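You operate a simulated robot arm through the tools that you are given. There is no shell and no other tool. Be economical: measure what you need, move in short steps, check, and stop when the job is done.

Carry out the task below with a simulated robot arm. There is one attempt and no reset: what you move stays moved.

Task
Put the lid on the plate and shake it at the card's speed.
Fine: shut the deck jaw before the run, let it finish, then open the jaw. Where these are worked on the way, their far stop is far enough and under half their travel is too little: deck jaw.
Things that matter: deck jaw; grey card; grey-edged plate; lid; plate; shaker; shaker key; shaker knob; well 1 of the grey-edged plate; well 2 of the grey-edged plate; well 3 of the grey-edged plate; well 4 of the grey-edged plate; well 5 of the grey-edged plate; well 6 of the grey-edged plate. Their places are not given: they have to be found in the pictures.

The check looks at the end state, three seconds after you hand in, the way a careful person would. Anything else that was tipped, shoved, dropped, spilled or broken makes it a failure. Lids that push on must go on centred and level and be pressed home; caps that screw on are set level and turned clockwise until they are tight.

Robot
A 7-joint arm with a three-finger gripper, fixed in place. Base frame: the origin is at the foot of the arm, x ahead of it, y to its left, z up; the work surface is at about z = 900. Readings come in mm, degrees, newtons and seconds.
Its first joint turns from -166.0 to 166.0 degrees. Payload 2.69 kg.
The TCP is the grasp point between the finger pads, 30 mm short of the fingertips. In the tool frame z runs along the fingers and y along their closing line. Largest opening 128 mm; the body of the gripper starts 117 mm behind the TCP.
Orientation is that of the tool frame in the base frame, as a unit quaternion [w, x, y, z]. With the fingers straight down and closing along the base's y, the tool's x points along the base's -x, its y along +y and its z along -z.

Tools
- The arm moves only by the tool nudge_tool. Its argument "rows" is a list of rows, each a list of 6 numbers: the shift along the tool's x, y, z in mm, then the turn, a rotation vector about the tool's x, y, z in degrees. In form: [[dx, dy, dz, wx, wy, wz], ...]. A call has 1 to 20 rows; each row shifts and turns the commanded pose from where the row before left it, along the tool's axes as they then stand. "fingers" is the opening, from 0 (shut) to 1 (fully open), set as the call begins (left out, the last holds). Each row takes 0.2 s and may step no farther than 50 mm and 8.6 degrees from the row before; otherwise, or with a gripper value out of range, the whole call is refused. Where a pose cannot be reached the arm comes as near as it can. A force on the tool above 40 N (or 10 N above the force at the start of the call, whichever is more), or a blocked arm, ends the call early, and 0.2 s more pass. The fingers move at their own pace and stop on an object; they squeeze with about 39 N. The grip force told is the motor's: it shows also when the fingers shut on nothing. Time passes only in rows, and 0.2 s behind the last, so rows that do not move let the fingers close. It gives the time, the measured TCP pose, the force on the tool (base axes), the opening and the grip force at its end, in the units of the frame above (readings bear some noise), with the torque about the TCP (base axes, N m) and any sound that the robot's microphone picked up.
- Cameras (640 x 400 px; columns grow to the right, rows downward): "scene" is fixed at [401.1, 649.1, 1497.8]; the picture's right is [-0.93, -0.38, 0.00], its down [-0.19, 0.46, -0.87] and it looks along [0.33, -0.80, -0.50] (base axes); focal length 312 px, centre (320, 200). "wrist" rides on the gripper at [58, 54, -131] in the tool frame; the picture's right is [-0.68, 0.74, 0.00], its down [-0.62, -0.57, -0.55] and it looks along [-0.40, -0.37, 0.84] (tool axes); focal length 234 px, centre (320, 200).
- get_image(camera): a new picture of that camera. The clock stands still meanwhile.
- raise_lower(by): slides the trunk up (or, below 0, down) by that many mm; the arm rides with it, the base frame stays. It gives what a move gives, with no picture.
- point_at(camera, pixels): for up to 12 pixels [column, row] of the newest picture of that camera ("zoom" is the newest enlarged one), the place [x, y, z] in the base frame of the surface seen there, good to about 3 mm. The clock stands still meanwhile.
- enlarge(camera, box): a new picture of the part [left, top, right, bottom] of that camera's present view, enlarged. The clock stands still meanwhile.
- close_job(): hands the job in; it is judged then, once.

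Work in short steps. Measure before you move; look again where a grasp or a placing could have gone wrong, and mend it. You have 80 turns and 38 pictures in all, those below and enlarged ones among them. Open the gripper and draw the arm clear of the work before you hand the job in, unless the task says otherwise; then end with one line.

The tools are called after "Emit:" as name(argument=value, ...) on one line, values as JSON. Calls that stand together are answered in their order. nudge_tool: Moves the arm, as the interface text tells. Its arguments: {"type":"object","properties":{"rows":{"type":"array","items":{"type":"array","items":{"type":"number"}}},"fingers":{"type":"number"}},"required":["rows"]} The other tools are called the same way: raise_lower (by) slides the trunk up or down; get_image (camera) takes a picture; point_at (camera, pixels) gives the place of the surface under pixels of a picture; enlarge (camera, box) takes an enlarged picture of a part of a camera's view; close_job () hands the job in.

At the start:

```text
t: 0.0
tcp_pos: [802.8, 3.1, 1204.7]
ee_rot: [0.0, 0.0, 1.0, 0.0]
contact_force: [-0.2, 0.6, 0.8]
torque: [0.02, 0.01, 0.01]
opening: 127.9
grip_force: 0.0
trunk travel left (down, up): [-150.0, 200.0]
```

scene: 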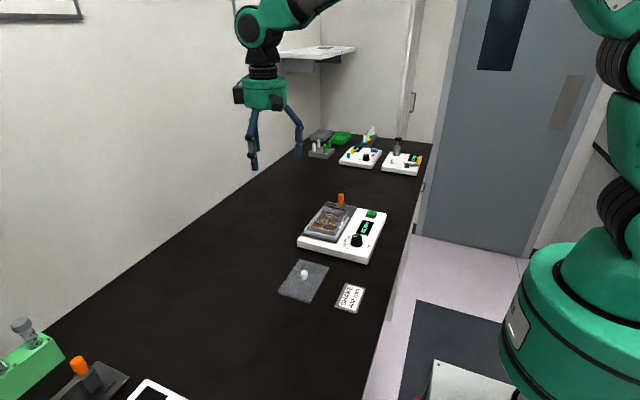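
wrist: 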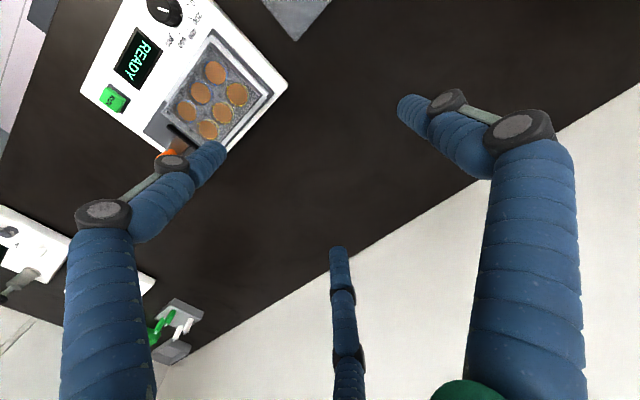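

The scene shows the shaker near (345,235), the lid at (303,280) and the card at (350,297). I'll enlarge that region.

Emit:
enlarge(camera="scene", box=[260, 180, 400, 320])

Emit:
enlarge(camera="wrist", box=[70, 0, 300, 170])

Emit:
enlarge(camera="scene", box=[325, 270, 375, 320])

```text
2.86 times, centred on (330, 250) of scene
```

zoom: 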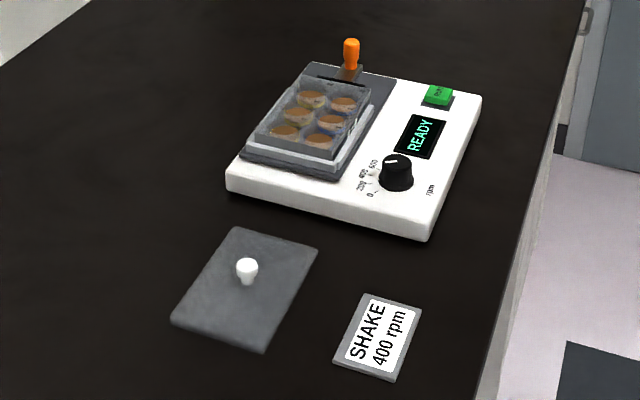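

```text
2.35 times, centred on (185, 85) of wrist
```

zoom: 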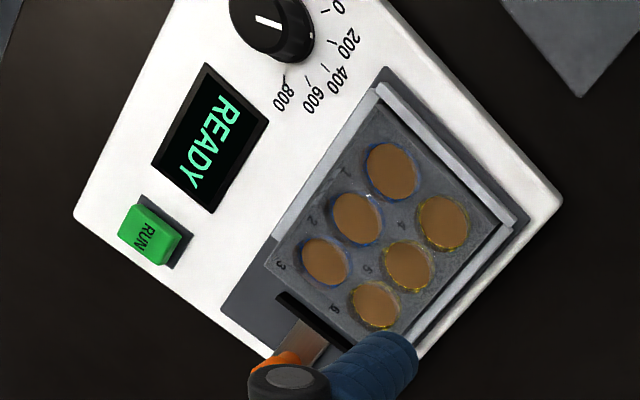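

```text
8.00 times, centred on (350, 295) of scene
```

zoom: 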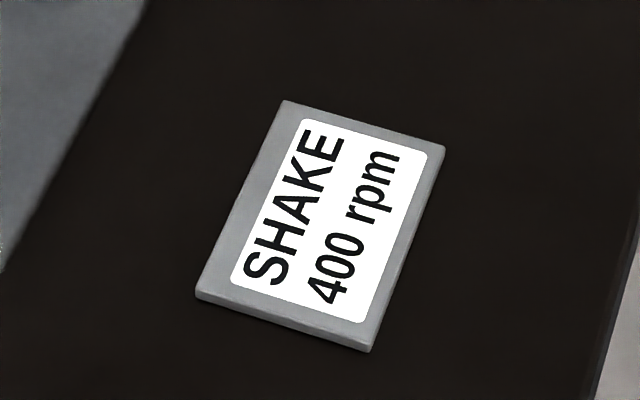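

The card says 400 rpm. I'll measure the lid, the knobs and the shaker in the first pictures.

Emit:
point_at(camera="scene", pixels=[[304, 273], [301, 261], [328, 267], [311, 301], [279, 292], [341, 196], [357, 240], [372, 213], [326, 206], [348, 212], [332, 236], [306, 230]])

Emit:
point_at(camera="wrist", pixels=[[163, 8], [112, 98], [210, 72], [237, 93], [186, 110], [207, 130], [164, 155], [209, 38], [254, 75], [164, 100], [92, 90], [285, 85]])

```text
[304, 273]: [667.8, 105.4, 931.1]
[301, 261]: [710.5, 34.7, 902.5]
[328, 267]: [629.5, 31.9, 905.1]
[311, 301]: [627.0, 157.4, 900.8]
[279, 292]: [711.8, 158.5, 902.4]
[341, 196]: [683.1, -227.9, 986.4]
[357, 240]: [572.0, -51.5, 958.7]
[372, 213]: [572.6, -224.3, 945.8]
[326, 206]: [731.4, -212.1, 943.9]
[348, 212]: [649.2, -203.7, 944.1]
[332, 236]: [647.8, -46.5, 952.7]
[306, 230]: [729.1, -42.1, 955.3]
```

```text
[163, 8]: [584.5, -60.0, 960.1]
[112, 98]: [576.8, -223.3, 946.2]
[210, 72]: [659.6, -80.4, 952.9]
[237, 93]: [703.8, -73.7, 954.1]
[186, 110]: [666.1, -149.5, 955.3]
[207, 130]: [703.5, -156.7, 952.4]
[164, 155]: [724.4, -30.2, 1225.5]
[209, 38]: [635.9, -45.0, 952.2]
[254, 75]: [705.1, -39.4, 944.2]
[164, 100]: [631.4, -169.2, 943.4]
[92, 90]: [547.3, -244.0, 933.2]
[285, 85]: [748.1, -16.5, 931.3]
```

Lid centre is about (670,96) and the plate is near (685,-115). I'll move so the wrist camera sees the shaker and its lever well.

Emit:
nudge_tool(rows=[[40, -5, 16, 0, 0, 0], [40, -5, 16, 0, 0, 0], [40, -5, 16, 0, 0, 0], [40, -5, 16, 0, 0, 0], [40, -5, 16, 0, 0, 0], [0, 0, 0, 0, 0, 0]])

Emit:
get_image(camera="wrist")

```text
t: 1.4
tcp_pos: [602.2, -21.4, 1124.4]
ee_rot: [0.0, 0.0, 1.0, 0.0]
contact_force: [-0.6, 0.3, 0.0]
torque: [0.02, -0.03, 0.02]
opening: 127.8
grip_force: 0.1
trunk travel left (down, up): [-150.0, 200.0]
```

```text
32 pictures are left
```

wrist: 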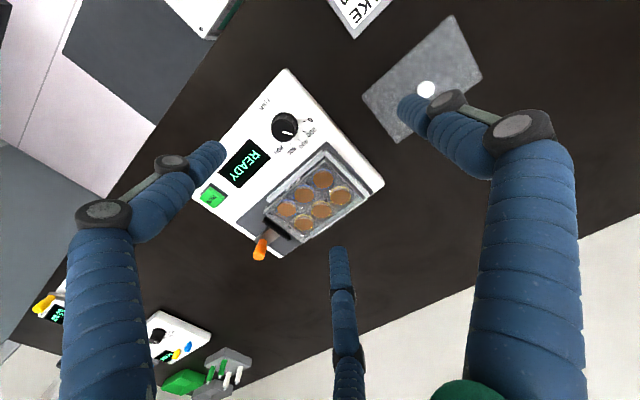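

The shaker is now in clear view around (280,170). I'll enlarge it, and also the gripper in the scene because a third blue member appears at (340,300).

Emit:
enlarge(camera="wrist", box=[190, 60, 400, 270])

Emit:
enlarge(camera="scene", box=[230, 50, 430, 250])

```text
1.90 times, centred on (295, 165) of wrist
```

zoom: 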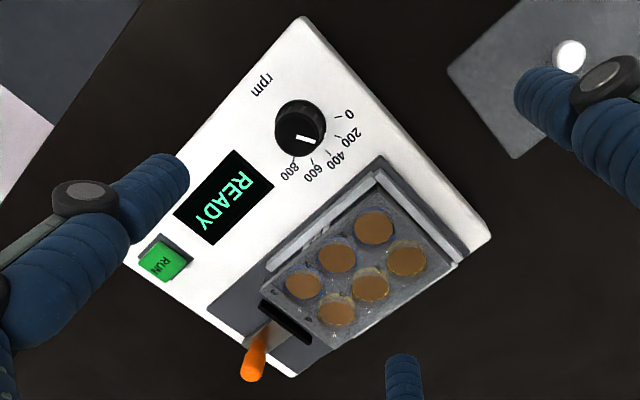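

```text
2.00 times, centred on (330, 150) of scene
```

zoom: 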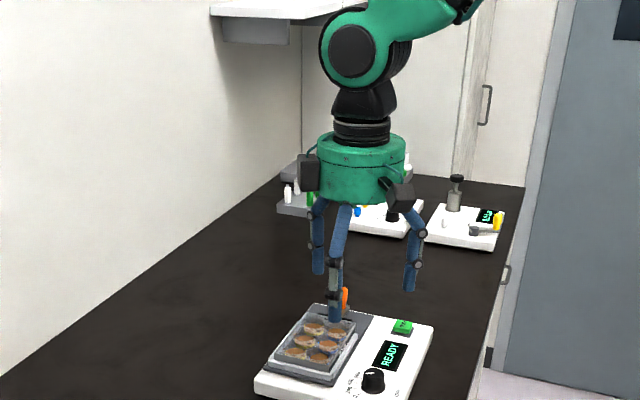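

The gripper appears to have three fingers. I'll measure the fingertips and the shaker details.

Emit:
point_at(camera="wrist", pixels=[[215, 148], [402, 105], [338, 250], [335, 350], [285, 127], [291, 131], [210, 196], [259, 250], [268, 232], [262, 217], [300, 253], [322, 148]])

Emit:
point_at(camera="zoom", pixels=[[335, 315], [345, 298], [318, 270], [410, 285], [312, 230]])

Emit:
enlarge(camera="wrist", box=[240, 90, 380, 270])

```text
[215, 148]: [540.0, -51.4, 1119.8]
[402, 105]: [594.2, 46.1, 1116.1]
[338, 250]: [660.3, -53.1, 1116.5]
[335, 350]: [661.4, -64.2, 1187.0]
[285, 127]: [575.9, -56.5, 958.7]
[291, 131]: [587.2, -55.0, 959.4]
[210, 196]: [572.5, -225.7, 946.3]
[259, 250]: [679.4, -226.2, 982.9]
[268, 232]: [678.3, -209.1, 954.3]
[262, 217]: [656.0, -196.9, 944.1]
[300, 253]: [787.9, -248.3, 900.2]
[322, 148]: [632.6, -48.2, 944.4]
```

```text
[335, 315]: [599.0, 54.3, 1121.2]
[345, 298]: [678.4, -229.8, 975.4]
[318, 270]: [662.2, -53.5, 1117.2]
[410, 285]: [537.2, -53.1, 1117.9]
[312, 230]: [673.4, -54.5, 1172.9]
```

```text
2.22 times, centred on (310, 180) of wrist
```

zoom: 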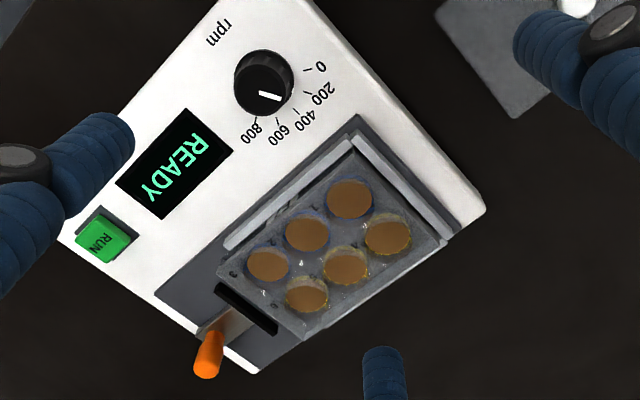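

The gripper has three fingers: one at +y and two at -y on either side in x. I'll look closer at the jaw lever around (679,-226,983).

Emit:
nudge_tool(rows=[[-10, -43, 15, 0, 0, 0], [-10, -43, 15, 0, 0, 0], [-10, -43, 15, 0, 0, 0], [-10, -42, 15, 0, 0, 0], [0, 0, 0, 0, 0, 0]])

Emit:
get_image(camera="wrist")

```text
t: 2.6
tcp_pos: [642.5, -193.2, 1062.7]
ee_rot: [0.001, 0.0, 1.0, 0.0]
contact_force: [0.5, 0.2, -0.8]
torque: [0.06, 0.04, 0.01]
opening: 128.2
grip_force: 0.1
trunk travel left (down, up): [-150.0, 200.0]
```

```text
28 pictures are left
```

wrist: 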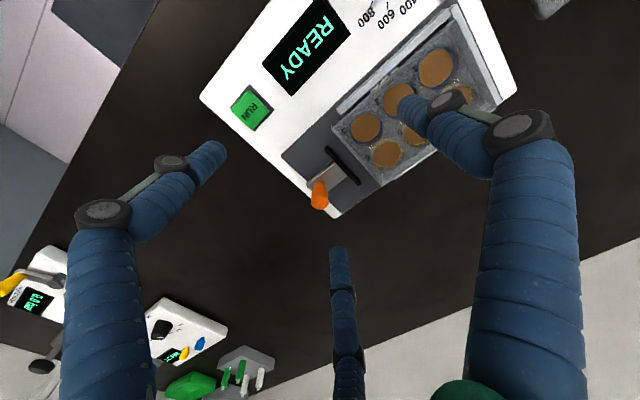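

Emit:
enlarge(camera="wrist", box=[270, 110, 410, 230])

Emit:
point_at(camera="wrist", pixels=[[319, 195], [320, 180], [328, 172], [340, 166], [346, 161], [330, 148], [361, 183], [354, 172], [380, 185], [330, 127], [282, 155], [338, 218]])

Emit:
enlarge(camera="scene", box=[310, 185, 370, 245])

```text
3.33 times, centred on (340, 170) of wrist
```

zoom: 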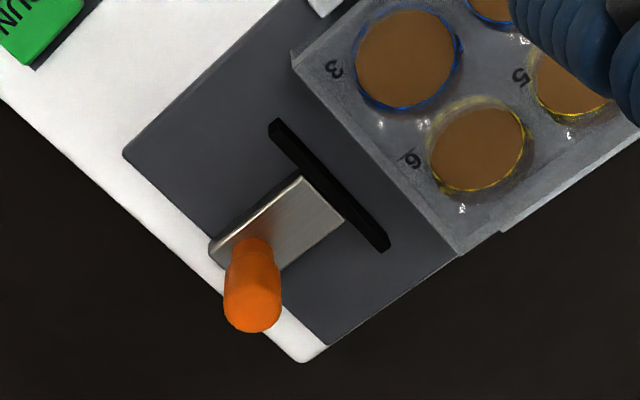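

```text
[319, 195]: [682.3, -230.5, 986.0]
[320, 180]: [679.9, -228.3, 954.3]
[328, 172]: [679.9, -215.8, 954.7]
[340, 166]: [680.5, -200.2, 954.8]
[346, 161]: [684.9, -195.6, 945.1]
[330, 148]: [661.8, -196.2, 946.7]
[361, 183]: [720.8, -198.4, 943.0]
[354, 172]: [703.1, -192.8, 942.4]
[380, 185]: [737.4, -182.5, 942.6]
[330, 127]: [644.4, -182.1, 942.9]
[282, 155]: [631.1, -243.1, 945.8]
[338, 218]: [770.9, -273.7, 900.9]
```

```text
6.67 times, centred on (340, 215) of scene
```

zoom: 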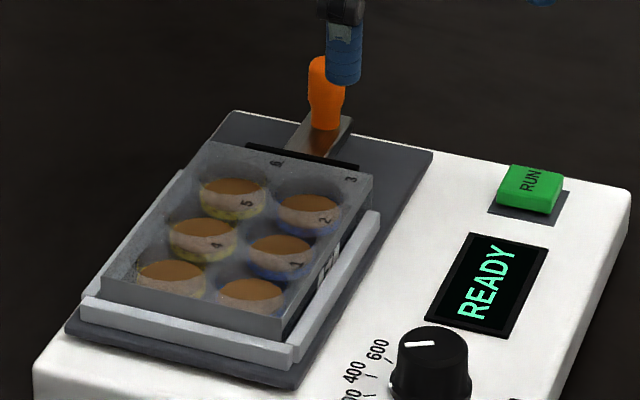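

The jaw is a black pad on a sliding metal strip, pushed in +y toward the plate. I'll measure the plate's top corners from this zoom, and the corner fence.

Emit:
point_at(camera="zoom", pixels=[[203, 145], [366, 176], [285, 331], [105, 285], [283, 164], [195, 308], [325, 255], [150, 215], [372, 215], [290, 350], [85, 303], [310, 158]])

Emit:
nudge_tool(rows=[[-20, 40, 0, 0, 0, 0], [-15, 40, 0, 0, 0, 0], [0, 0, 0, 0, 0, 0]])

Emit:
get_image(camera="wrist")

```text
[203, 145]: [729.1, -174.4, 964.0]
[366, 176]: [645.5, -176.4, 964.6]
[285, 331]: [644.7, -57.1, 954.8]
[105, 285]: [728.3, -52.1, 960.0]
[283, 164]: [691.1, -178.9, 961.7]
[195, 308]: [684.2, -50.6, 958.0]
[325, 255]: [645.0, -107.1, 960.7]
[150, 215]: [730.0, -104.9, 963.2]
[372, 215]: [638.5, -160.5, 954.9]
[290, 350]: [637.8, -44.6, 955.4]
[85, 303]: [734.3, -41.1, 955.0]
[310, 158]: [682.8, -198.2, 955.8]
```

```text
t: 3.4
tcp_pos: [677.5, -110.5, 1063.2]
ee_rot: [0.0, 0.0, 1.0, 0.0]
contact_force: [0.6, 0.9, -0.1]
torque: [-0.02, 0.02, 0.05]
opening: 128.2
grip_force: 0.0
trunk travel left (down, up): [-150.0, 200.0]
```

```text
25 pictures are left
```

wrist: 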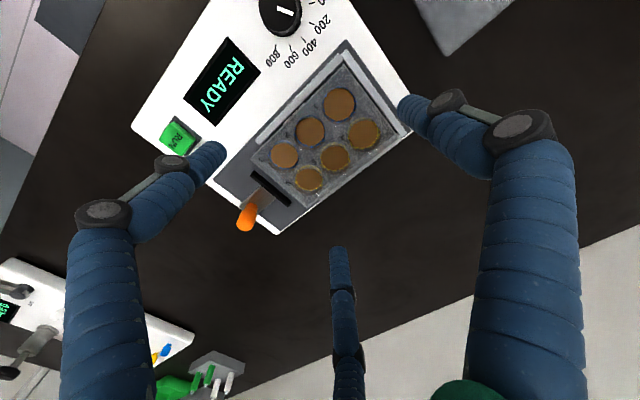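

Plate top spans x 645–730, y −177…−51 at z≈964, so its centre is about (687,−114). Next I'll go look at the lid closely.

Emit:
enlarge(camera="wrist", box=[230, 0, 430, 200])

Emit:
nudge_tool(rows=[[15, 45, 0, 0, 0, 0], [15, 45, 0, 0, 0, 0], [15, 45, 0, 0, 0, 0], [15, 45, 0, 0, 0, 0], [15, 45, 0, 0, 0, 0], [10, 45, 0, 0, 0, 0], [0, 0, 0, 0, 0, 0]])

Emit:
get_image(camera="wrist")

```text
2.00 times, centred on (330, 100) of wrist
```

zoom: 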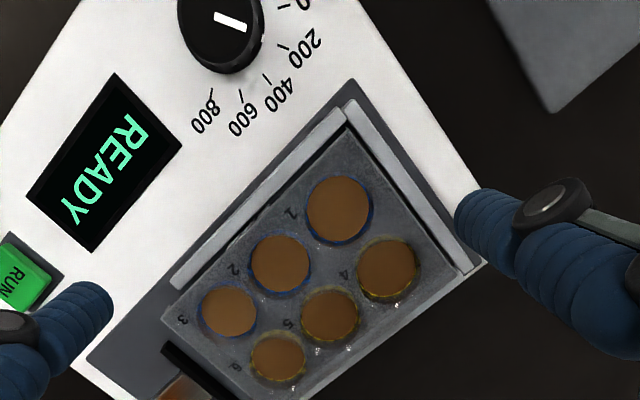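

```text
t: 5.0
tcp_pos: [592.7, 157.9, 1065.1]
ee_rot: [0.0, 0.0, 1.0, 0.0]
contact_force: [-0.6, 0.7, 0.0]
torque: [-0.07, 0.02, 0.01]
opening: 128.1
grip_force: 0.0
trunk travel left (down, up): [-150.0, 200.0]
```

```text
23 pictures are left
```

wrist: 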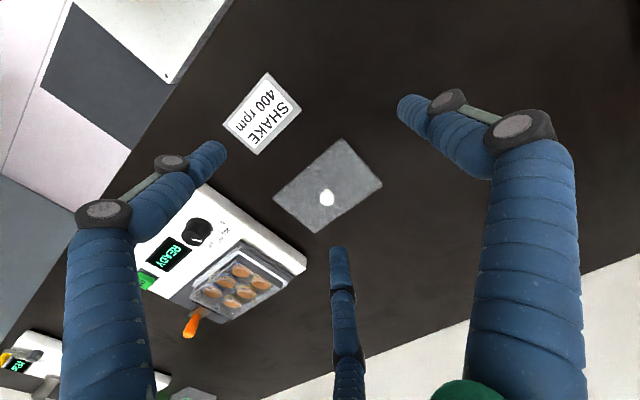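

Emit:
enlarge(camera="wrist", box=[260, 125, 400, 245])

Emit:
point_at(camera="wrist", pixels=[[326, 196], [329, 192], [322, 200], [275, 198], [341, 141], [381, 184], [314, 231], [308, 170], [361, 163], [347, 207], [295, 215]])

```text
3.33 times, centred on (330, 185) of wrist
```

zoom: 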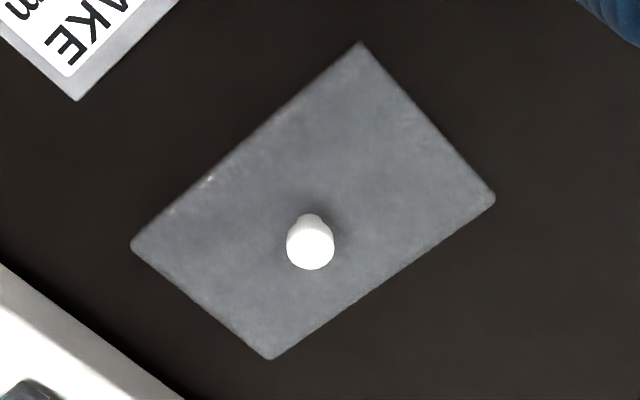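

```text
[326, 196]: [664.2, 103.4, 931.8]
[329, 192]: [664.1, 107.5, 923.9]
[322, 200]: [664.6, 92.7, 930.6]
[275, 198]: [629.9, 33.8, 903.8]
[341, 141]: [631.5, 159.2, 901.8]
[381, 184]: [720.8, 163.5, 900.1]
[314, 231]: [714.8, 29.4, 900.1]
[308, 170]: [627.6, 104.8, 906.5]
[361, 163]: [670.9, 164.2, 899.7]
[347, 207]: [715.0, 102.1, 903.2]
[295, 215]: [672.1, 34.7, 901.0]
```

The knob sits at the lid's centre (diagonals cross at zoom (310,222)). I'll refine with points beside the knob and on its head.

Emit:
point_at(camera="zoom", pixels=[[280, 222], [345, 222], [310, 200], [310, 285], [310, 245], [297, 250], [323, 250], [310, 262], [140, 245], [362, 52], [485, 198], [270, 350]])

```text
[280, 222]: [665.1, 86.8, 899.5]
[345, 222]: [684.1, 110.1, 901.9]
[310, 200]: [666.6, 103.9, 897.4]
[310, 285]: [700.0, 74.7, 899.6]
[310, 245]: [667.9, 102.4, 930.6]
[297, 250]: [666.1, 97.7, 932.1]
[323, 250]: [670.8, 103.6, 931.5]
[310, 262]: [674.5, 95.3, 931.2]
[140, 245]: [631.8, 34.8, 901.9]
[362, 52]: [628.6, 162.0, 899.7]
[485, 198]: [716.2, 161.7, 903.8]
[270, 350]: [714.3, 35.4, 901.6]
```

Lid centre is about (671.5, 98.5). I'll approach from above with the fingers half open, stopping at TCP z≈945.

Emit:
nudge_tool(rows=[[-40, -30, 0, 0, 0, 0], [-39, -29, 0, 0, 0, 0], [0, 0, 40, 0, 0, 0], [0, 0, 40, 0, 0, 0], [0, 0, 30, 0, 0, 0], [0, 0, 8, 0, 0, 0], [0, 0, 0, 0, 0, 0]], fingers=0.5)

Emit:
get_image(camera="wrist")

Emit:
enlarge(camera="scene", box=[250, 220, 350, 320])

```text
t: 6.6
tcp_pos: [671.6, 99.3, 948.1]
ee_rot: [0.0, 0.0, 1.0, 0.0]
contact_force: [0.0, -0.6, -0.4]
torque: [0.0, 0.02, -0.05]
opening: 64.0
grip_force: 0.0
trunk travel left (down, up): [-150.0, 200.0]
```

```text
21 pictures are left
```

wrist: 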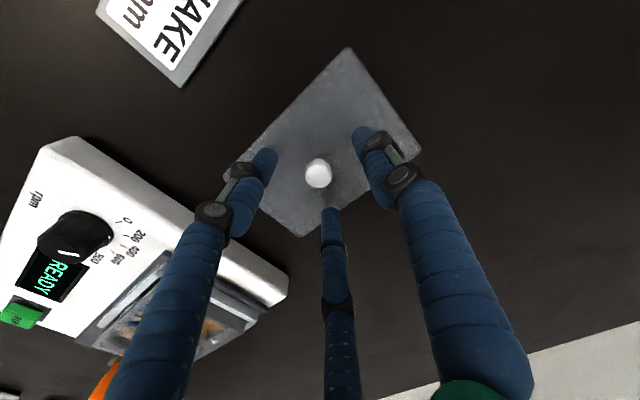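

```text
4.00 times, centred on (300, 270) of scene
```

zoom: 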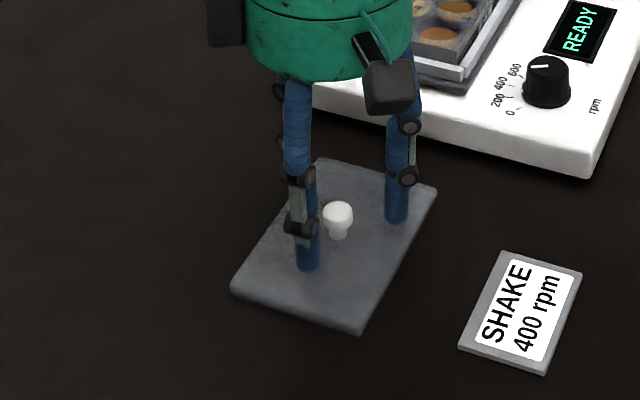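

The knob is between the fingers. I'll descend 9 mm to bring the tips near the lid surface, then close.

Emit:
nudge_tool(rows=[[0, 0, 5, 0, 0, 0], [0, 0, 5, 0, 0, 0], [0, 0, 0, 0, 0, 0]])

Emit:
nudge_tool(rows=[[0, 0, 0, 0, 0, 0], [0, 0, 0, 0, 0, 0], [0, 0, 0, 0, 0, 0]], fingers=0.0)

Emit:
get_image(camera="wrist")

```text
t: 7.4
tcp_pos: [672.3, 99.8, 938.3]
ee_rot: [0.001, -0.001, 1.0, 0.0]
contact_force: [-1.1, 0.9, 17.8]
torque: [0.03, 0.05, 0.0]
opening: 65.5
grip_force: 0.8
trunk travel left (down, up): [-150.0, 200.0]
```

```text
t: 8.2
tcp_pos: [671.5, 98.5, 938.2]
ee_rot: [0.001, 0.0, 1.0, 0.001]
contact_force: [-7.2, -1.6, 27.5]
torque: [-0.06, 0.18, -0.06]
opening: 17.5
grip_force: 38.6
trunk travel left (down, up): [-150.0, 200.0]
```

```text
19 pictures are left
```

wrist: 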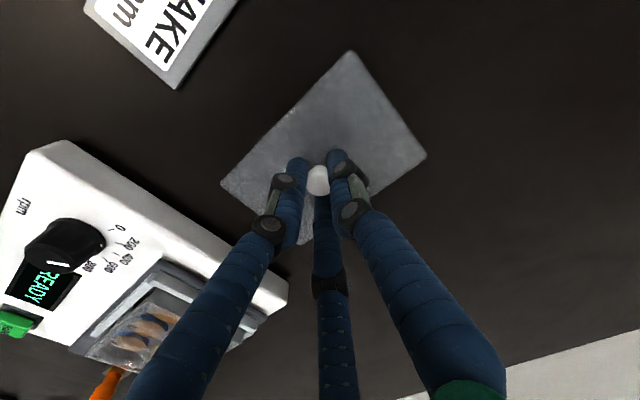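

Grip is at 17.5 mm on the knob. I'll lift the lid and check it.

Emit:
nudge_tool(rows=[[0, 0, -10, 0, 0, 0], [0, 0, -20, 0, 0, 0], [0, 0, -30, 0, 0, 0], [0, 0, -30, 0, 0, 0], [0, 0, -30, 0, 0, 0], [0, 0, 0, 0, 0, 0]])

Emit:
get_image(camera="wrist")

Emit:
enlarge(camera="scene", box=[230, 130, 370, 270])

```text
t: 9.6
tcp_pos: [669.6, 99.5, 1058.3]
ee_rot: [0.0, 0.0, 1.0, 0.0]
contact_force: [-0.3, 0.1, -0.1]
torque: [0.0, -0.07, -0.02]
opening: 17.5
grip_force: 39.3
trunk travel left (down, up): [-150.0, 200.0]
```

```text
18 pictures are left
```

wrist: 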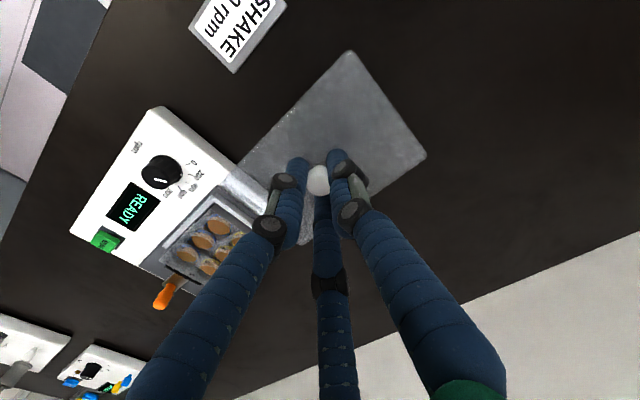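

```text
2.86 times, centred on (300, 200) of scene
```

zoom: 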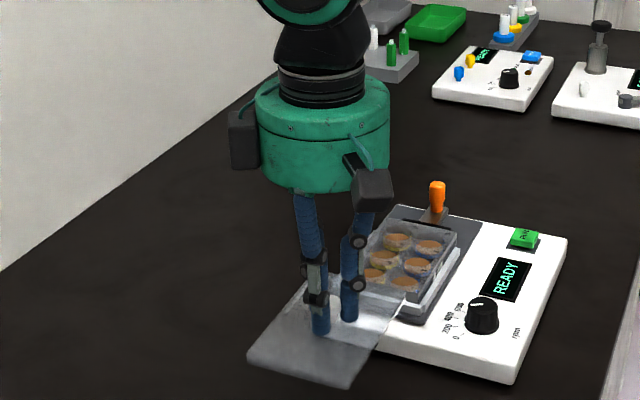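

The lid is held and looks level. I'll measure its corners to find the offset and yaw relative to the TCP.

Emit:
point_at(camera="wrist", pixels=[[349, 54], [423, 156], [305, 239], [390, 106], [290, 118], [320, 84], [365, 197], [265, 140], [340, 214], [395, 176]])

Emit:
point_at(camera="zoom", pixels=[[252, 357], [348, 384], [300, 370], [305, 280], [278, 318], [378, 340]])

```text
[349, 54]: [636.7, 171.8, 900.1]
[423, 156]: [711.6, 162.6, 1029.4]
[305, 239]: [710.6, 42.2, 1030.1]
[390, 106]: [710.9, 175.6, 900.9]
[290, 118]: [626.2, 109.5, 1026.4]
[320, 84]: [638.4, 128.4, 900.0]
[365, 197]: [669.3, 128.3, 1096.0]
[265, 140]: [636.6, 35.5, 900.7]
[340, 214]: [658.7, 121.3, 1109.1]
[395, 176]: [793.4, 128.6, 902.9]
```

```text
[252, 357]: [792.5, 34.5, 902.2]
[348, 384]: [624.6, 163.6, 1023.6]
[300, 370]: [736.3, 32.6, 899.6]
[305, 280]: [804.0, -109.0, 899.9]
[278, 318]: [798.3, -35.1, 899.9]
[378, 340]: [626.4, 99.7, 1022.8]
```

Lid is centred on the TCP with no yaw. I'll carry it to above the plate at (687.3,−114.5).

Emit:
nudge_tool(rows=[[-3, -30, 0, 0, 0, 0], [-3, -36, 0, 0, 0, 0], [-3, -40, 0, 0, 0, 0], [-3, -40, 0, 0, 0, 0], [-3, -36, 0, 0, 0, 0], [-2.5, -32, 0, 0, 0, 0], [0, 0, 20, 0, 0, 0], [0, 0, 10, 0, 0, 0], [0, 0, 0, 0, 0, 0], [0, 0, 0, 0, 0, 0]])

Emit:
enlarge(camera="scene", box=[290, 175, 390, 275])

Emit:
get_image(camera="wrist")

```text
t: 11.8
tcp_pos: [687.6, -115.5, 1026.0]
ee_rot: [0.001, 0.0, 1.0, 0.001]
contact_force: [0.3, -0.3, -0.6]
torque: [0.01, 0.02, 0.02]
opening: 17.8
grip_force: 39.2
trunk travel left (down, up): [-150.0, 200.0]
```

```text
4.00 times, centred on (340, 225) of scene
```

zoom: 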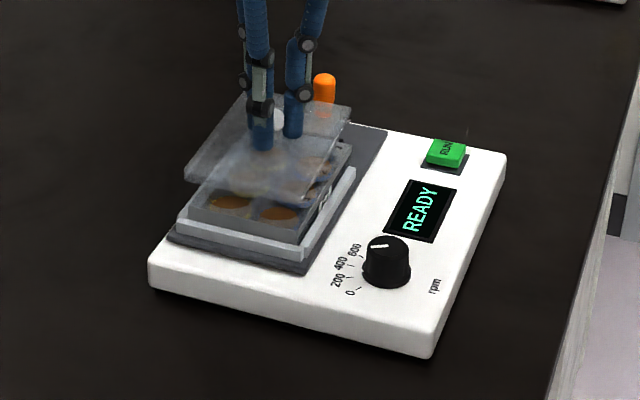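

```text
15 pictures are left
```

wrist: 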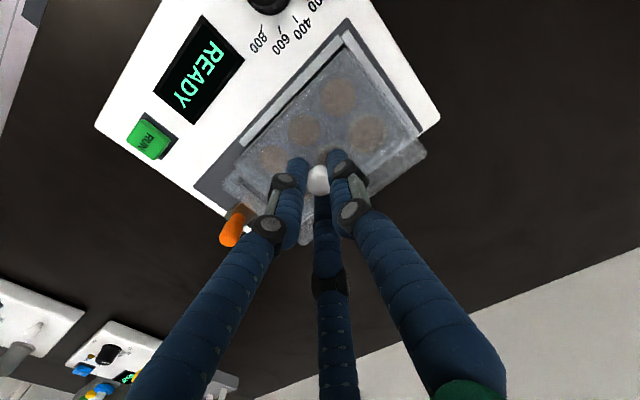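

Alignment looks right. I'll lower in small steps until contact.

Emit:
nudge_tool(rows=[[0, 1, 6, 0, 0, 0], [0, 0, 5, 0, 0, 0], [0, 0, 3, 0, 0, 0], [0, 0, 2, 0, 0, 0], [0, 0, 2, 0, 0, 0], [0, 0, 0, 0, 0, 0], [0, 0, 0, 0, 0, 0]])

Emit:
enlarge(camera="scene", box=[300, 185, 370, 255])

```text
t: 13.4
tcp_pos: [688.1, -113.1, 1008.1]
ee_rot: [0.0, 0.0, 1.0, -0.001]
contact_force: [-0.7, -0.1, 0.6]
torque: [-0.03, -0.01, 0.02]
opening: 17.5
grip_force: 39.2
trunk travel left (down, up): [-150.0, 200.0]
```

```text
5.71 times, centred on (335, 220) of scene
```

zoom: 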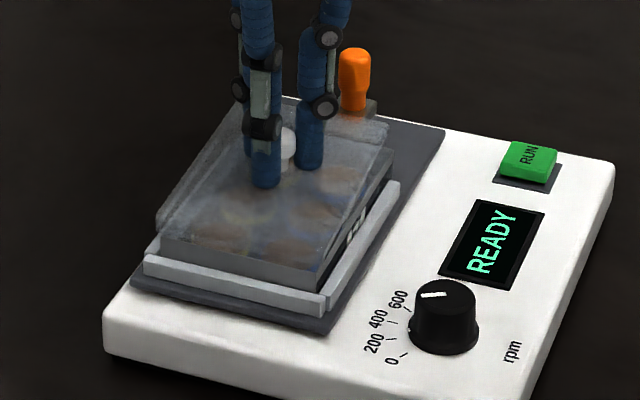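

No contact yet at TCP 1008. I'll check the lid edge against the plate edge before continuing.

Emit:
point_at(camera="zoom", pixels=[[235, 246], [200, 235], [280, 261], [240, 264], [200, 252], [285, 277], [360, 200], [385, 145], [330, 262], [345, 240], [180, 190], [235, 115]])

```text
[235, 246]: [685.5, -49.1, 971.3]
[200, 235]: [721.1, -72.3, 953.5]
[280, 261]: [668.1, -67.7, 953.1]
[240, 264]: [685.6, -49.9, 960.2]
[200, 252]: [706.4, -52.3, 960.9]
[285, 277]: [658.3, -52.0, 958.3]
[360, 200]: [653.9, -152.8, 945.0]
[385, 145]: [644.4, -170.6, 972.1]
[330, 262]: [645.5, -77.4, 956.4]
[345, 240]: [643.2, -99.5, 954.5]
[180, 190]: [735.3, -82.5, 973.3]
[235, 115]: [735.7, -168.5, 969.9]
```

Edges agree within a couple of mm (lid +y edge −49, plate −50). I'll descend slowly to contact.

Emit:
nudge_tool(rows=[[0.5, 0, 2, 0, 0, 0], [0, 0, 1.5, 0, 0, 0], [0, 0, 1.5, 0, 0, 0], [0, 0, 1, 0, 0, 0], [0, 0, 0, 0, 0, 0], [0, 0, 0, 0, 0, 0]])

```text
t: 14.8
tcp_pos: [688.1, -114.0, 1002.8]
ee_rot: [0.0, 0.0, 1.0, 0.0]
contact_force: [-0.1, 1.7, 7.9]
torque: [0.1, -0.01, -0.13]
opening: 17.7
grip_force: 39.2
trunk travel left (down, up): [-150.0, 200.0]
```

Contact at TCP 1002.8 with 8 N. I'll press a little further and see whether it yields.

Emit:
nudge_tool(rows=[[0, 0, 1, 0, 0, 0], [0, 0, 1, 0, 0, 0], [0, 0, 0, 0, 0, 0]])

Emit:
enlarge(camera="scene", box=[300, 185, 370, 255])

```text
t: 15.6
tcp_pos: [690.6, -113.8, 1004.6]
ee_rot: [0.001, 0.0, 1.0, 0.0]
contact_force: [-0.7, 3.2, 33.0]
torque: [0.16, 0.32, -0.19]
opening: 17.7
grip_force: 39.1
trunk travel left (down, up): [-150.0, 200.0]
```

```text
5.71 times, centred on (335, 220) of scene
```

zoom: 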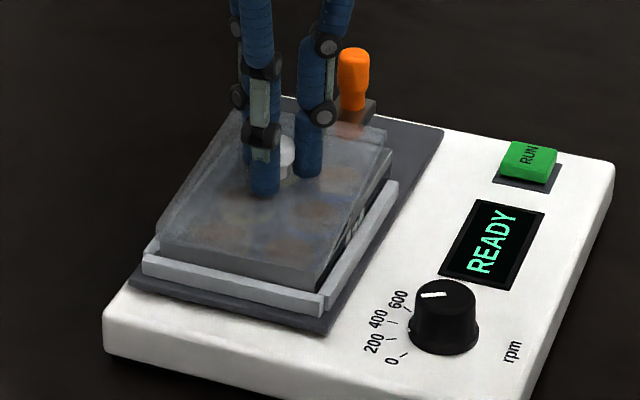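

Firm stop at 33 N. I need to know whether the lid sits flush, so I'll take a wrist close-up.

Emit:
enlarge(camera="wrist", box=[200, 10, 450, 260])

Emit:
point_at(camera="zoom", pixels=[[20, 20]])

```text
1.60 times, centred on (325, 135) of wrist
```

zoom: 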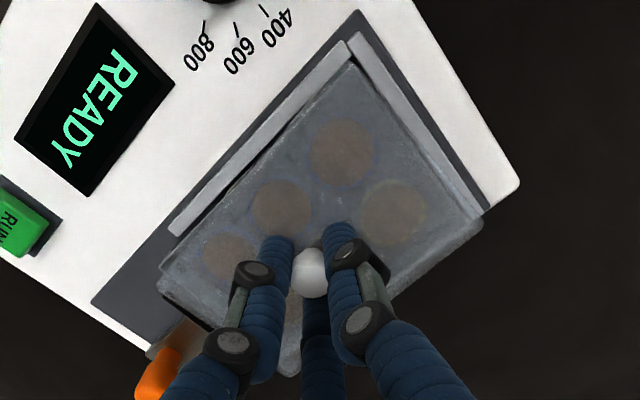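

```text
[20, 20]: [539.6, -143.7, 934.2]
```

Emit:
point_at(camera="zoom", pixels=[[352, 68], [470, 208], [478, 222], [420, 145], [300, 115], [220, 195], [163, 262], [163, 285], [190, 310], [440, 250], [415, 265], [345, 60]])

```text
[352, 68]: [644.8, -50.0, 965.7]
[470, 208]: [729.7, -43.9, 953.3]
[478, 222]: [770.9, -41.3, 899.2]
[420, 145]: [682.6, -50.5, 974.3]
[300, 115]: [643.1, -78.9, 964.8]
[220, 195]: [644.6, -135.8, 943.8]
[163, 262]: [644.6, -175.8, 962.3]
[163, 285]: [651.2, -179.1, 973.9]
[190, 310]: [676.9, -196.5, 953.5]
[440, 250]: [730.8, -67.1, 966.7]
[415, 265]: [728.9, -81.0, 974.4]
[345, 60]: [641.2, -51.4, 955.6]
```

I'll scan across the lid's −x and +x edges to locate them precisely.

Emit:
point_at(camera="zoom", pixels=[[246, 162], [250, 167], [254, 172], [258, 177], [262, 182], [268, 190], [425, 245], [429, 250], [433, 255], [437, 260], [441, 265], [447, 270]])

Emit:
point_at(camera="zoom", pixels=[[395, 130], [400, 126], [405, 122], [410, 118], [415, 114], [200, 275], [195, 282], [190, 289], [185, 294], [180, 299], [175, 270], [170, 275]])

```text
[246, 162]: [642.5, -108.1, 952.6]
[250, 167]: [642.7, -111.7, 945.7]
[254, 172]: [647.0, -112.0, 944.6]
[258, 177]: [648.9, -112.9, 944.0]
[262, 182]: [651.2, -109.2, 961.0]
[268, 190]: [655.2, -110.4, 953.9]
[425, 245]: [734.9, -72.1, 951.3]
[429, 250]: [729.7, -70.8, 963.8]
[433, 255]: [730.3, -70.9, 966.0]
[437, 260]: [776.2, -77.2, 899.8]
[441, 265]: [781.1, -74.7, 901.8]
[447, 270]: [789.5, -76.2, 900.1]
```

```text
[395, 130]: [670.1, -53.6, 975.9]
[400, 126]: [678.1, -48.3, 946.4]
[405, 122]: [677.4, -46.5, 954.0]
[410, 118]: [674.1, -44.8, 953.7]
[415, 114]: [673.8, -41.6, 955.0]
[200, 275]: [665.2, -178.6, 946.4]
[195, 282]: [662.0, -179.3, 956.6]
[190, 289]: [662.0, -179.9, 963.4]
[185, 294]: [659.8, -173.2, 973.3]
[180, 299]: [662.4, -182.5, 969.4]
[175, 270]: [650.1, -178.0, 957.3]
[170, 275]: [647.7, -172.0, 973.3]
```

Lid seems roughly 1–2 mm off toward −y/+x. I'll lighten the press and ease it toward +y and −x (the fence side), watching for a drop.

Emit:
nudge_tool(rows=[[0, 0, -1.5, 0, 0, 0], [0, 0.7, 0, 0, 0, 0], [0, 0.7, 0, 0, 0, 0], [0.7, 0, 0, 0, 0, 0], [0.7, 0, 0, 0, 0, 0], [0, 0, 0, 0, 0, 0]])

Emit:
nudge_tool(rows=[[0, 0, 0.5, 0, 0, 0], [0, 0, 0.5, 0, 0, 0], [0, 0, 0.5, 0, 0, 0], [0, 0, 0, 0, 0, 0]])

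```text
t: 17.0
tcp_pos: [687.7, -112.5, 1003.0]
ee_rot: [0.0, -0.001, 1.0, 0.0]
contact_force: [1.7, -8.8, 23.1]
torque: [-0.17, -0.12, -0.04]
opening: 17.6
grip_force: 39.3
trunk travel left (down, up): [-150.0, 200.0]
```

```text
t: 18.0
tcp_pos: [687.7, -112.6, 1002.0]
ee_rot: [0.001, 0.0, 1.0, 0.0]
contact_force: [1.2, -0.6, 36.2]
torque: [0.14, 0.15, -0.07]
opening: 17.6
grip_force: 39.4
trunk travel left (down, up): [-150.0, 200.0]
```

Side force vanished (−8.8 → −0.6 N) and z reads 1002. I'll look again.

Emit:
enlarge(camera="scene", box=[310, 190, 360, 240])

```text
8.00 times, centred on (335, 215) of scene
```

zoom: 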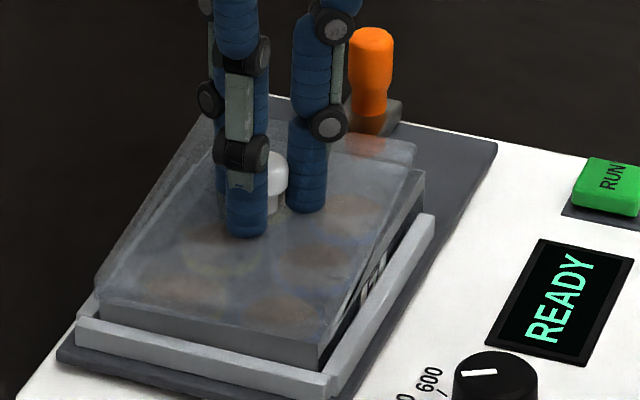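

Emit:
point_at(camera="zoom", pixels=[[410, 158], [412, 172], [422, 180], [380, 220], [395, 215], [350, 285], [330, 320], [320, 350], [210, 318], [210, 335], [105, 285], [200, 125]])

```text
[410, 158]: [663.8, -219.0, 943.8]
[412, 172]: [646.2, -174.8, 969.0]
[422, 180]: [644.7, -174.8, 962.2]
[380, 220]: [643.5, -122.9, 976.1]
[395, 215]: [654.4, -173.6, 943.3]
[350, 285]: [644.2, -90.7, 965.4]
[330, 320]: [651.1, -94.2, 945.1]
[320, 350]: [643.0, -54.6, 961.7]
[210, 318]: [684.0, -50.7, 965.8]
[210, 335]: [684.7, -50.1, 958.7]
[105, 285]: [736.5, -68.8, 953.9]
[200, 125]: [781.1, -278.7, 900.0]
```

The lid −x edge (≈644) and +y edge (≈−50.7) now match the plate's (644.5, −50), and force shows a flat firm seat. I'll ease the press off, release and rise.

Emit:
nudge_tool(rows=[[0, 0, -1.2, 0, 0, 0], [0, 0, -1, 0, 0, 0], [0, 0, 0, 0, 0, 0]])

Emit:
nudge_tool(rows=[[0, 0, 0, 0, 0, 0], [0, 0, 0, 0, 0, 0], [0, 0, -20, 0, 0, 0], [0, 0, -40, 0, 0, 0], [0, 0, 0, 0, 0, 0]], fingers=0.4)

Emit:
enlarge(camera="scene", box=[300, 185, 390, 255])

```text
t: 18.8
tcp_pos: [687.0, -113.7, 1002.5]
ee_rot: [0.0, 0.0, 1.0, 0.0]
contact_force: [1.7, -2.7, 18.7]
torque: [-0.08, -0.29, -0.06]
opening: 17.5
grip_force: 39.1
trunk travel left (down, up): [-150.0, 200.0]
```

```text
t: 20.0
tcp_pos: [685.3, -113.5, 1065.1]
ee_rot: [0.0, -0.001, 1.0, 0.0]
contact_force: [-0.4, 0.4, 0.7]
torque: [0.0, -0.04, 0.01]
opening: 51.3
grip_force: 0.1
trunk travel left (down, up): [-150.0, 200.0]
```

```text
5.71 times, centred on (345, 220) of scene
```

zoom: 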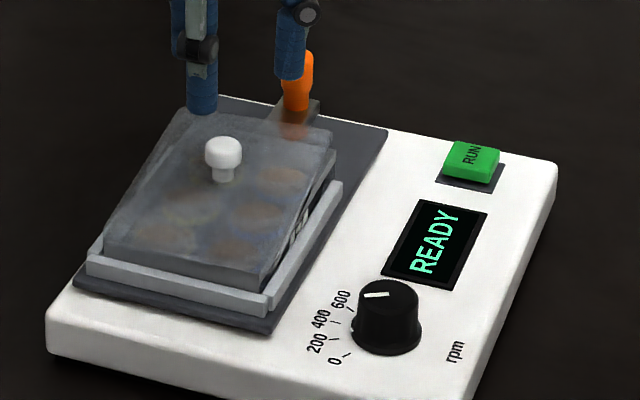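

Released; the lid looks seated. I'll check its level and position with points on its top.

Emit:
point_at(camera="zoom", pixels=[[222, 145], [220, 170], [325, 140], [320, 150], [270, 265], [262, 255], [115, 225], [120, 240], [185, 120], [332, 158], [300, 200], [185, 250]])

Emit:
enlarge(camera="wrist", box=[200, 10, 420, 230])

```text
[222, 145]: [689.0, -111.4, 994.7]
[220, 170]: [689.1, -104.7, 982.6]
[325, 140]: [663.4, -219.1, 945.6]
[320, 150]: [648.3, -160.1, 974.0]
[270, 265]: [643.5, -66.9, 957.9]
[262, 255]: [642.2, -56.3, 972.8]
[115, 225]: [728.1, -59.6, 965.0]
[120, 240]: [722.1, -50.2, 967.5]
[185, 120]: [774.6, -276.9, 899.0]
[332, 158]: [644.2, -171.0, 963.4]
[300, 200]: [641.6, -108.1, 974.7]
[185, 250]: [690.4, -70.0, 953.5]
```

```text
1.82 times, centred on (310, 120) of wrist
```

zoom: 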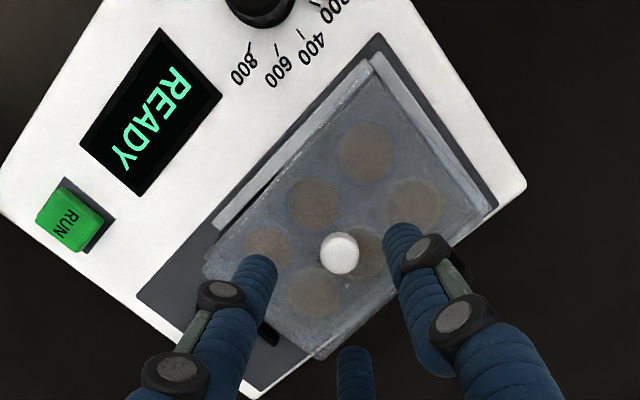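

The lid's −x edge reads x=642 near the front but 648 at the back, suggesting slight yaw. I'll measure more edge points in this wrist zoom.

Emit:
point_at(camera="zoom", pixels=[[212, 272], [225, 285], [245, 245], [318, 352], [300, 340], [340, 335], [370, 310], [470, 215], [485, 205], [440, 150], [400, 100], [372, 78]])

Emit:
point_at(camera="zoom", pixels=[[207, 264], [207, 270], [209, 277], [222, 250], [226, 254], [230, 258], [320, 358], [325, 352], [330, 347], [490, 210], [480, 218], [380, 305]])

```text
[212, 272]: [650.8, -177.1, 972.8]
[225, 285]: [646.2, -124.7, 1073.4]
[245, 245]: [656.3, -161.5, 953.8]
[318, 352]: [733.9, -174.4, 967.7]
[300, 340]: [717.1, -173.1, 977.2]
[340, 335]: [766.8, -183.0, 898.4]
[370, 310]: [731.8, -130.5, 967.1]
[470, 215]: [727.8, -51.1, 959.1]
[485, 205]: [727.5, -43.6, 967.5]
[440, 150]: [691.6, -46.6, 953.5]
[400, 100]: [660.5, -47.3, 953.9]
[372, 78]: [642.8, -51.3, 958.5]
```

```text
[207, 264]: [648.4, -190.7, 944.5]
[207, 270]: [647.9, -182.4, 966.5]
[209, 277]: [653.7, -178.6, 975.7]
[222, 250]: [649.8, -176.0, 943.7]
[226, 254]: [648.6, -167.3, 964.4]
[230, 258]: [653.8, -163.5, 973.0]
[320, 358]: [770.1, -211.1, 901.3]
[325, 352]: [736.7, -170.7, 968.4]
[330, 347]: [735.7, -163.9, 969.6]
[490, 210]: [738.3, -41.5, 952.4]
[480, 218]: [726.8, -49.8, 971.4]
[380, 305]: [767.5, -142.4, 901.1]
```

The lid is yawed about 3.5° (−y end toward +x). I'll regrasp the knob, lift a few mm, and rotate it back clockwise.

Emit:
nudge_tool(rows=[[-1, 0, 30, 0, 0, 0], [0, 0, 20, 0, 0, 0], [0, 0, 8, 0, 0, 0], [0, 0, 0, 0, 0, 0]], fingers=0.4)

Emit:
nudge_tool(rows=[[0, 0, 0, 0, 0, 0], [0, 0, 0, 0, 0, 0], [0, 0, -3, 0, 0, 0], [0, 0, -3, 0, 0, 0], [0, 0, 0, 0, 0, 1.8], [0, 0, 0, 0, 0, 1.8], [0, 0, 0, 0, 0, 0]], fingers=0.0)

Emit:
enlarge(camera="wrist", box=[200, 20, 450, 260])

```text
t: 21.0
tcp_pos: [688.6, -114.9, 1006.8]
ee_rot: [0.0, 0.0, 1.0, -0.001]
contact_force: [-0.4, -0.2, 0.2]
torque: [0.03, -0.03, -0.02]
opening: 51.2
grip_force: 0.1
trunk travel left (down, up): [-150.0, 200.0]
```

```text
t: 22.6
tcp_pos: [689.1, -113.7, 1010.8]
ee_rot: [0.0, 0.032, 1.0, -0.001]
contact_force: [-0.2, -0.3, -0.1]
torque: [-0.01, -0.02, -0.01]
opening: 17.6
grip_force: 38.3
trunk travel left (down, up): [-150.0, 200.0]
```

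```text
1.67 times, centred on (325, 140) of wrist
```

zoom: 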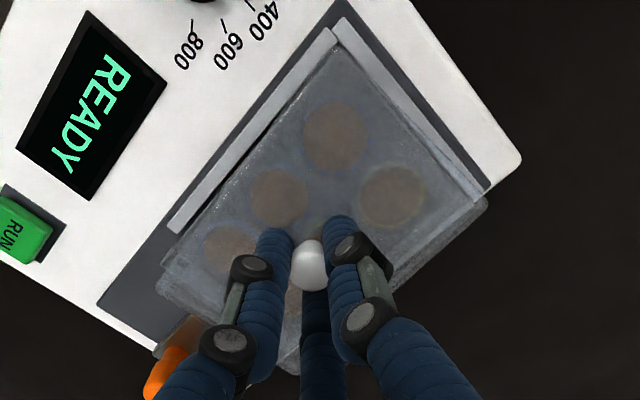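

Lid is held slightly raised. I'll measure its edges again.

Emit:
point_at(camera="zoom", pixels=[[168, 270], [172, 275], [180, 284], [195, 250], [335, 55], [340, 62], [485, 200], [482, 212], [475, 220], [455, 238], [430, 257], [405, 280]])

Emit:
point_at(camera="zoom", pixels=[[380, 110], [400, 130], [435, 165], [215, 215], [260, 160], [300, 105], [210, 225], [265, 165], [305, 110], [290, 365], [285, 360], [400, 275]])

```text
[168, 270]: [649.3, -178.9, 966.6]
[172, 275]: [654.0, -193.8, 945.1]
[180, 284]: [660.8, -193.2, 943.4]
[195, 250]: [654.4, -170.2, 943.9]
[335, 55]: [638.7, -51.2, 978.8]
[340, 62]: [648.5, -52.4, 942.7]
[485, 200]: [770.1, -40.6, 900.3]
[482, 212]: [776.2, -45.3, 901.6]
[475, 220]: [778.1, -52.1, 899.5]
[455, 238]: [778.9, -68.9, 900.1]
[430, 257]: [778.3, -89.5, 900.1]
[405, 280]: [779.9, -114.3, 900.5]
```

```text
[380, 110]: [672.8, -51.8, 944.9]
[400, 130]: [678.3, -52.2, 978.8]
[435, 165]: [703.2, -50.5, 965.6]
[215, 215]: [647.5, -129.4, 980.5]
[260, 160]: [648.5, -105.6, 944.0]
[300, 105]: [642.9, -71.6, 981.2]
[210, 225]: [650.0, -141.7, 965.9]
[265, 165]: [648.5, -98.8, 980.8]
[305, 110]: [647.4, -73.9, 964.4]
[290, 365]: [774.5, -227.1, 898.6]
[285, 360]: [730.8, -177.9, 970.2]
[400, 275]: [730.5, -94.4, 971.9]
```

Residual yaw looks like roughly 3–4°. I'll rotate another 3.4° and check against the plate from the scene camera.

Emit:
nudge_tool(rows=[[0, 0, 0, 0, 0, 1.7], [0, 0, 0, 0, 0, 1.7], [0, 0, 0, 0, 0, 0]])

Emit:
enlarge(camera="scene", box=[305, 190, 361, 246])

```text
t: 23.4
tcp_pos: [687.7, -112.4, 1011.7]
ee_rot: [0.0, 0.061, 0.998, 0.0]
contact_force: [-0.1, -0.9, -0.9]
torque: [-0.02, -0.02, 0.0]
opening: 17.3
grip_force: 39.3
trunk travel left (down, up): [-150.0, 200.0]
```

```text
7.14 times, centred on (333, 218) of scene
```

zoom: 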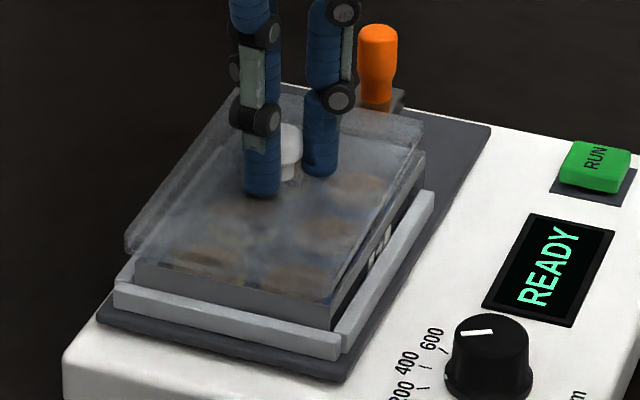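

From the vanishing point of the fence direction, the lid still has about 3.6° of yaw in the same sense. I'll rotate 3.6° more, then lower to light contact.

Emit:
nudge_tool(rows=[[0, 0, 0, 0, 0, 1.8], [0, 0, 0, 0, 0, 1.8], [0, 0, 3, 0, 0, 0], [0, 0, 1.5, 0, 0, 0], [0, 0, 1, 0, 0, 0], [0, 0, 0, 0, 0, 0]])

Emit:
enlarge(camera="scene", box=[305, 190, 361, 246])

```text
t: 24.8
tcp_pos: [688.7, -112.2, 1005.5]
ee_rot: [0.001, 0.092, 0.996, 0.0]
contact_force: [-0.3, 0.5, -0.6]
torque: [0.02, -0.01, 0.01]
opening: 16.8
grip_force: 39.2
trunk travel left (down, up): [-150.0, 200.0]
```

```text
7.14 times, centred on (333, 218) of scene
```

zoom: 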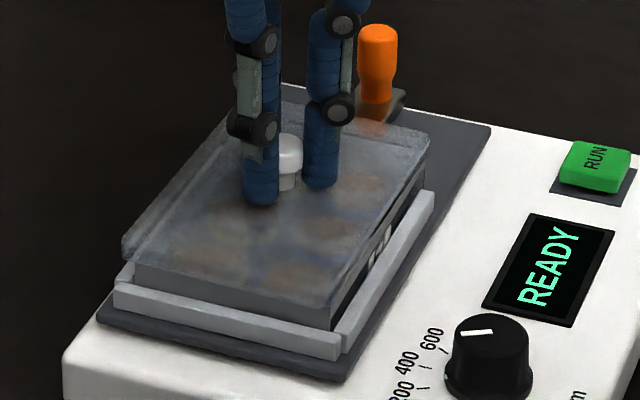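

Right edge is now nearly parallel to the fence (about 1° left). I'll measure points on the edges.

Emit:
point_at(camera="zoom", pixels=[[428, 138], [424, 145], [400, 185], [375, 225], [350, 265], [332, 296], [325, 300], [240, 275], [180, 260], [135, 248], [426, 160], [335, 318]])

```text
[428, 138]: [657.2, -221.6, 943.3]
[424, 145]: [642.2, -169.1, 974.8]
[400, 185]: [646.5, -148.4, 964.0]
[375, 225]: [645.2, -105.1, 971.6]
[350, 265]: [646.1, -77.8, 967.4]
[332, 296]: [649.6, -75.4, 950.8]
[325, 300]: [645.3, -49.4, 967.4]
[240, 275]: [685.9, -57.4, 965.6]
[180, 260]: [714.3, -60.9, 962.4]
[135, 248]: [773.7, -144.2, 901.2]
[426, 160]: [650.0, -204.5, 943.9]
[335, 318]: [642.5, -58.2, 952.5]
```

Edges now fit: −x edge ≈644.5 all along, +y edge ≈−49.5. I'll lower to light contact and check force.

Emit:
nudge_tool(rows=[[0, 0, 0.5, 0, 0, 0], [0, 0, 0.5, 0, 0, 0], [0, 0, 0, 0, 0, 0]])

```text
t: 25.6
tcp_pos: [688.2, -111.9, 1004.7]
ee_rot: [-0.001, 0.093, 0.996, 0.0]
contact_force: [1.4, 0.2, 6.4]
torque: [0.34, 0.28, -0.05]
opening: 16.9
grip_force: 38.9
trunk travel left (down, up): [-150.0, 200.0]
```

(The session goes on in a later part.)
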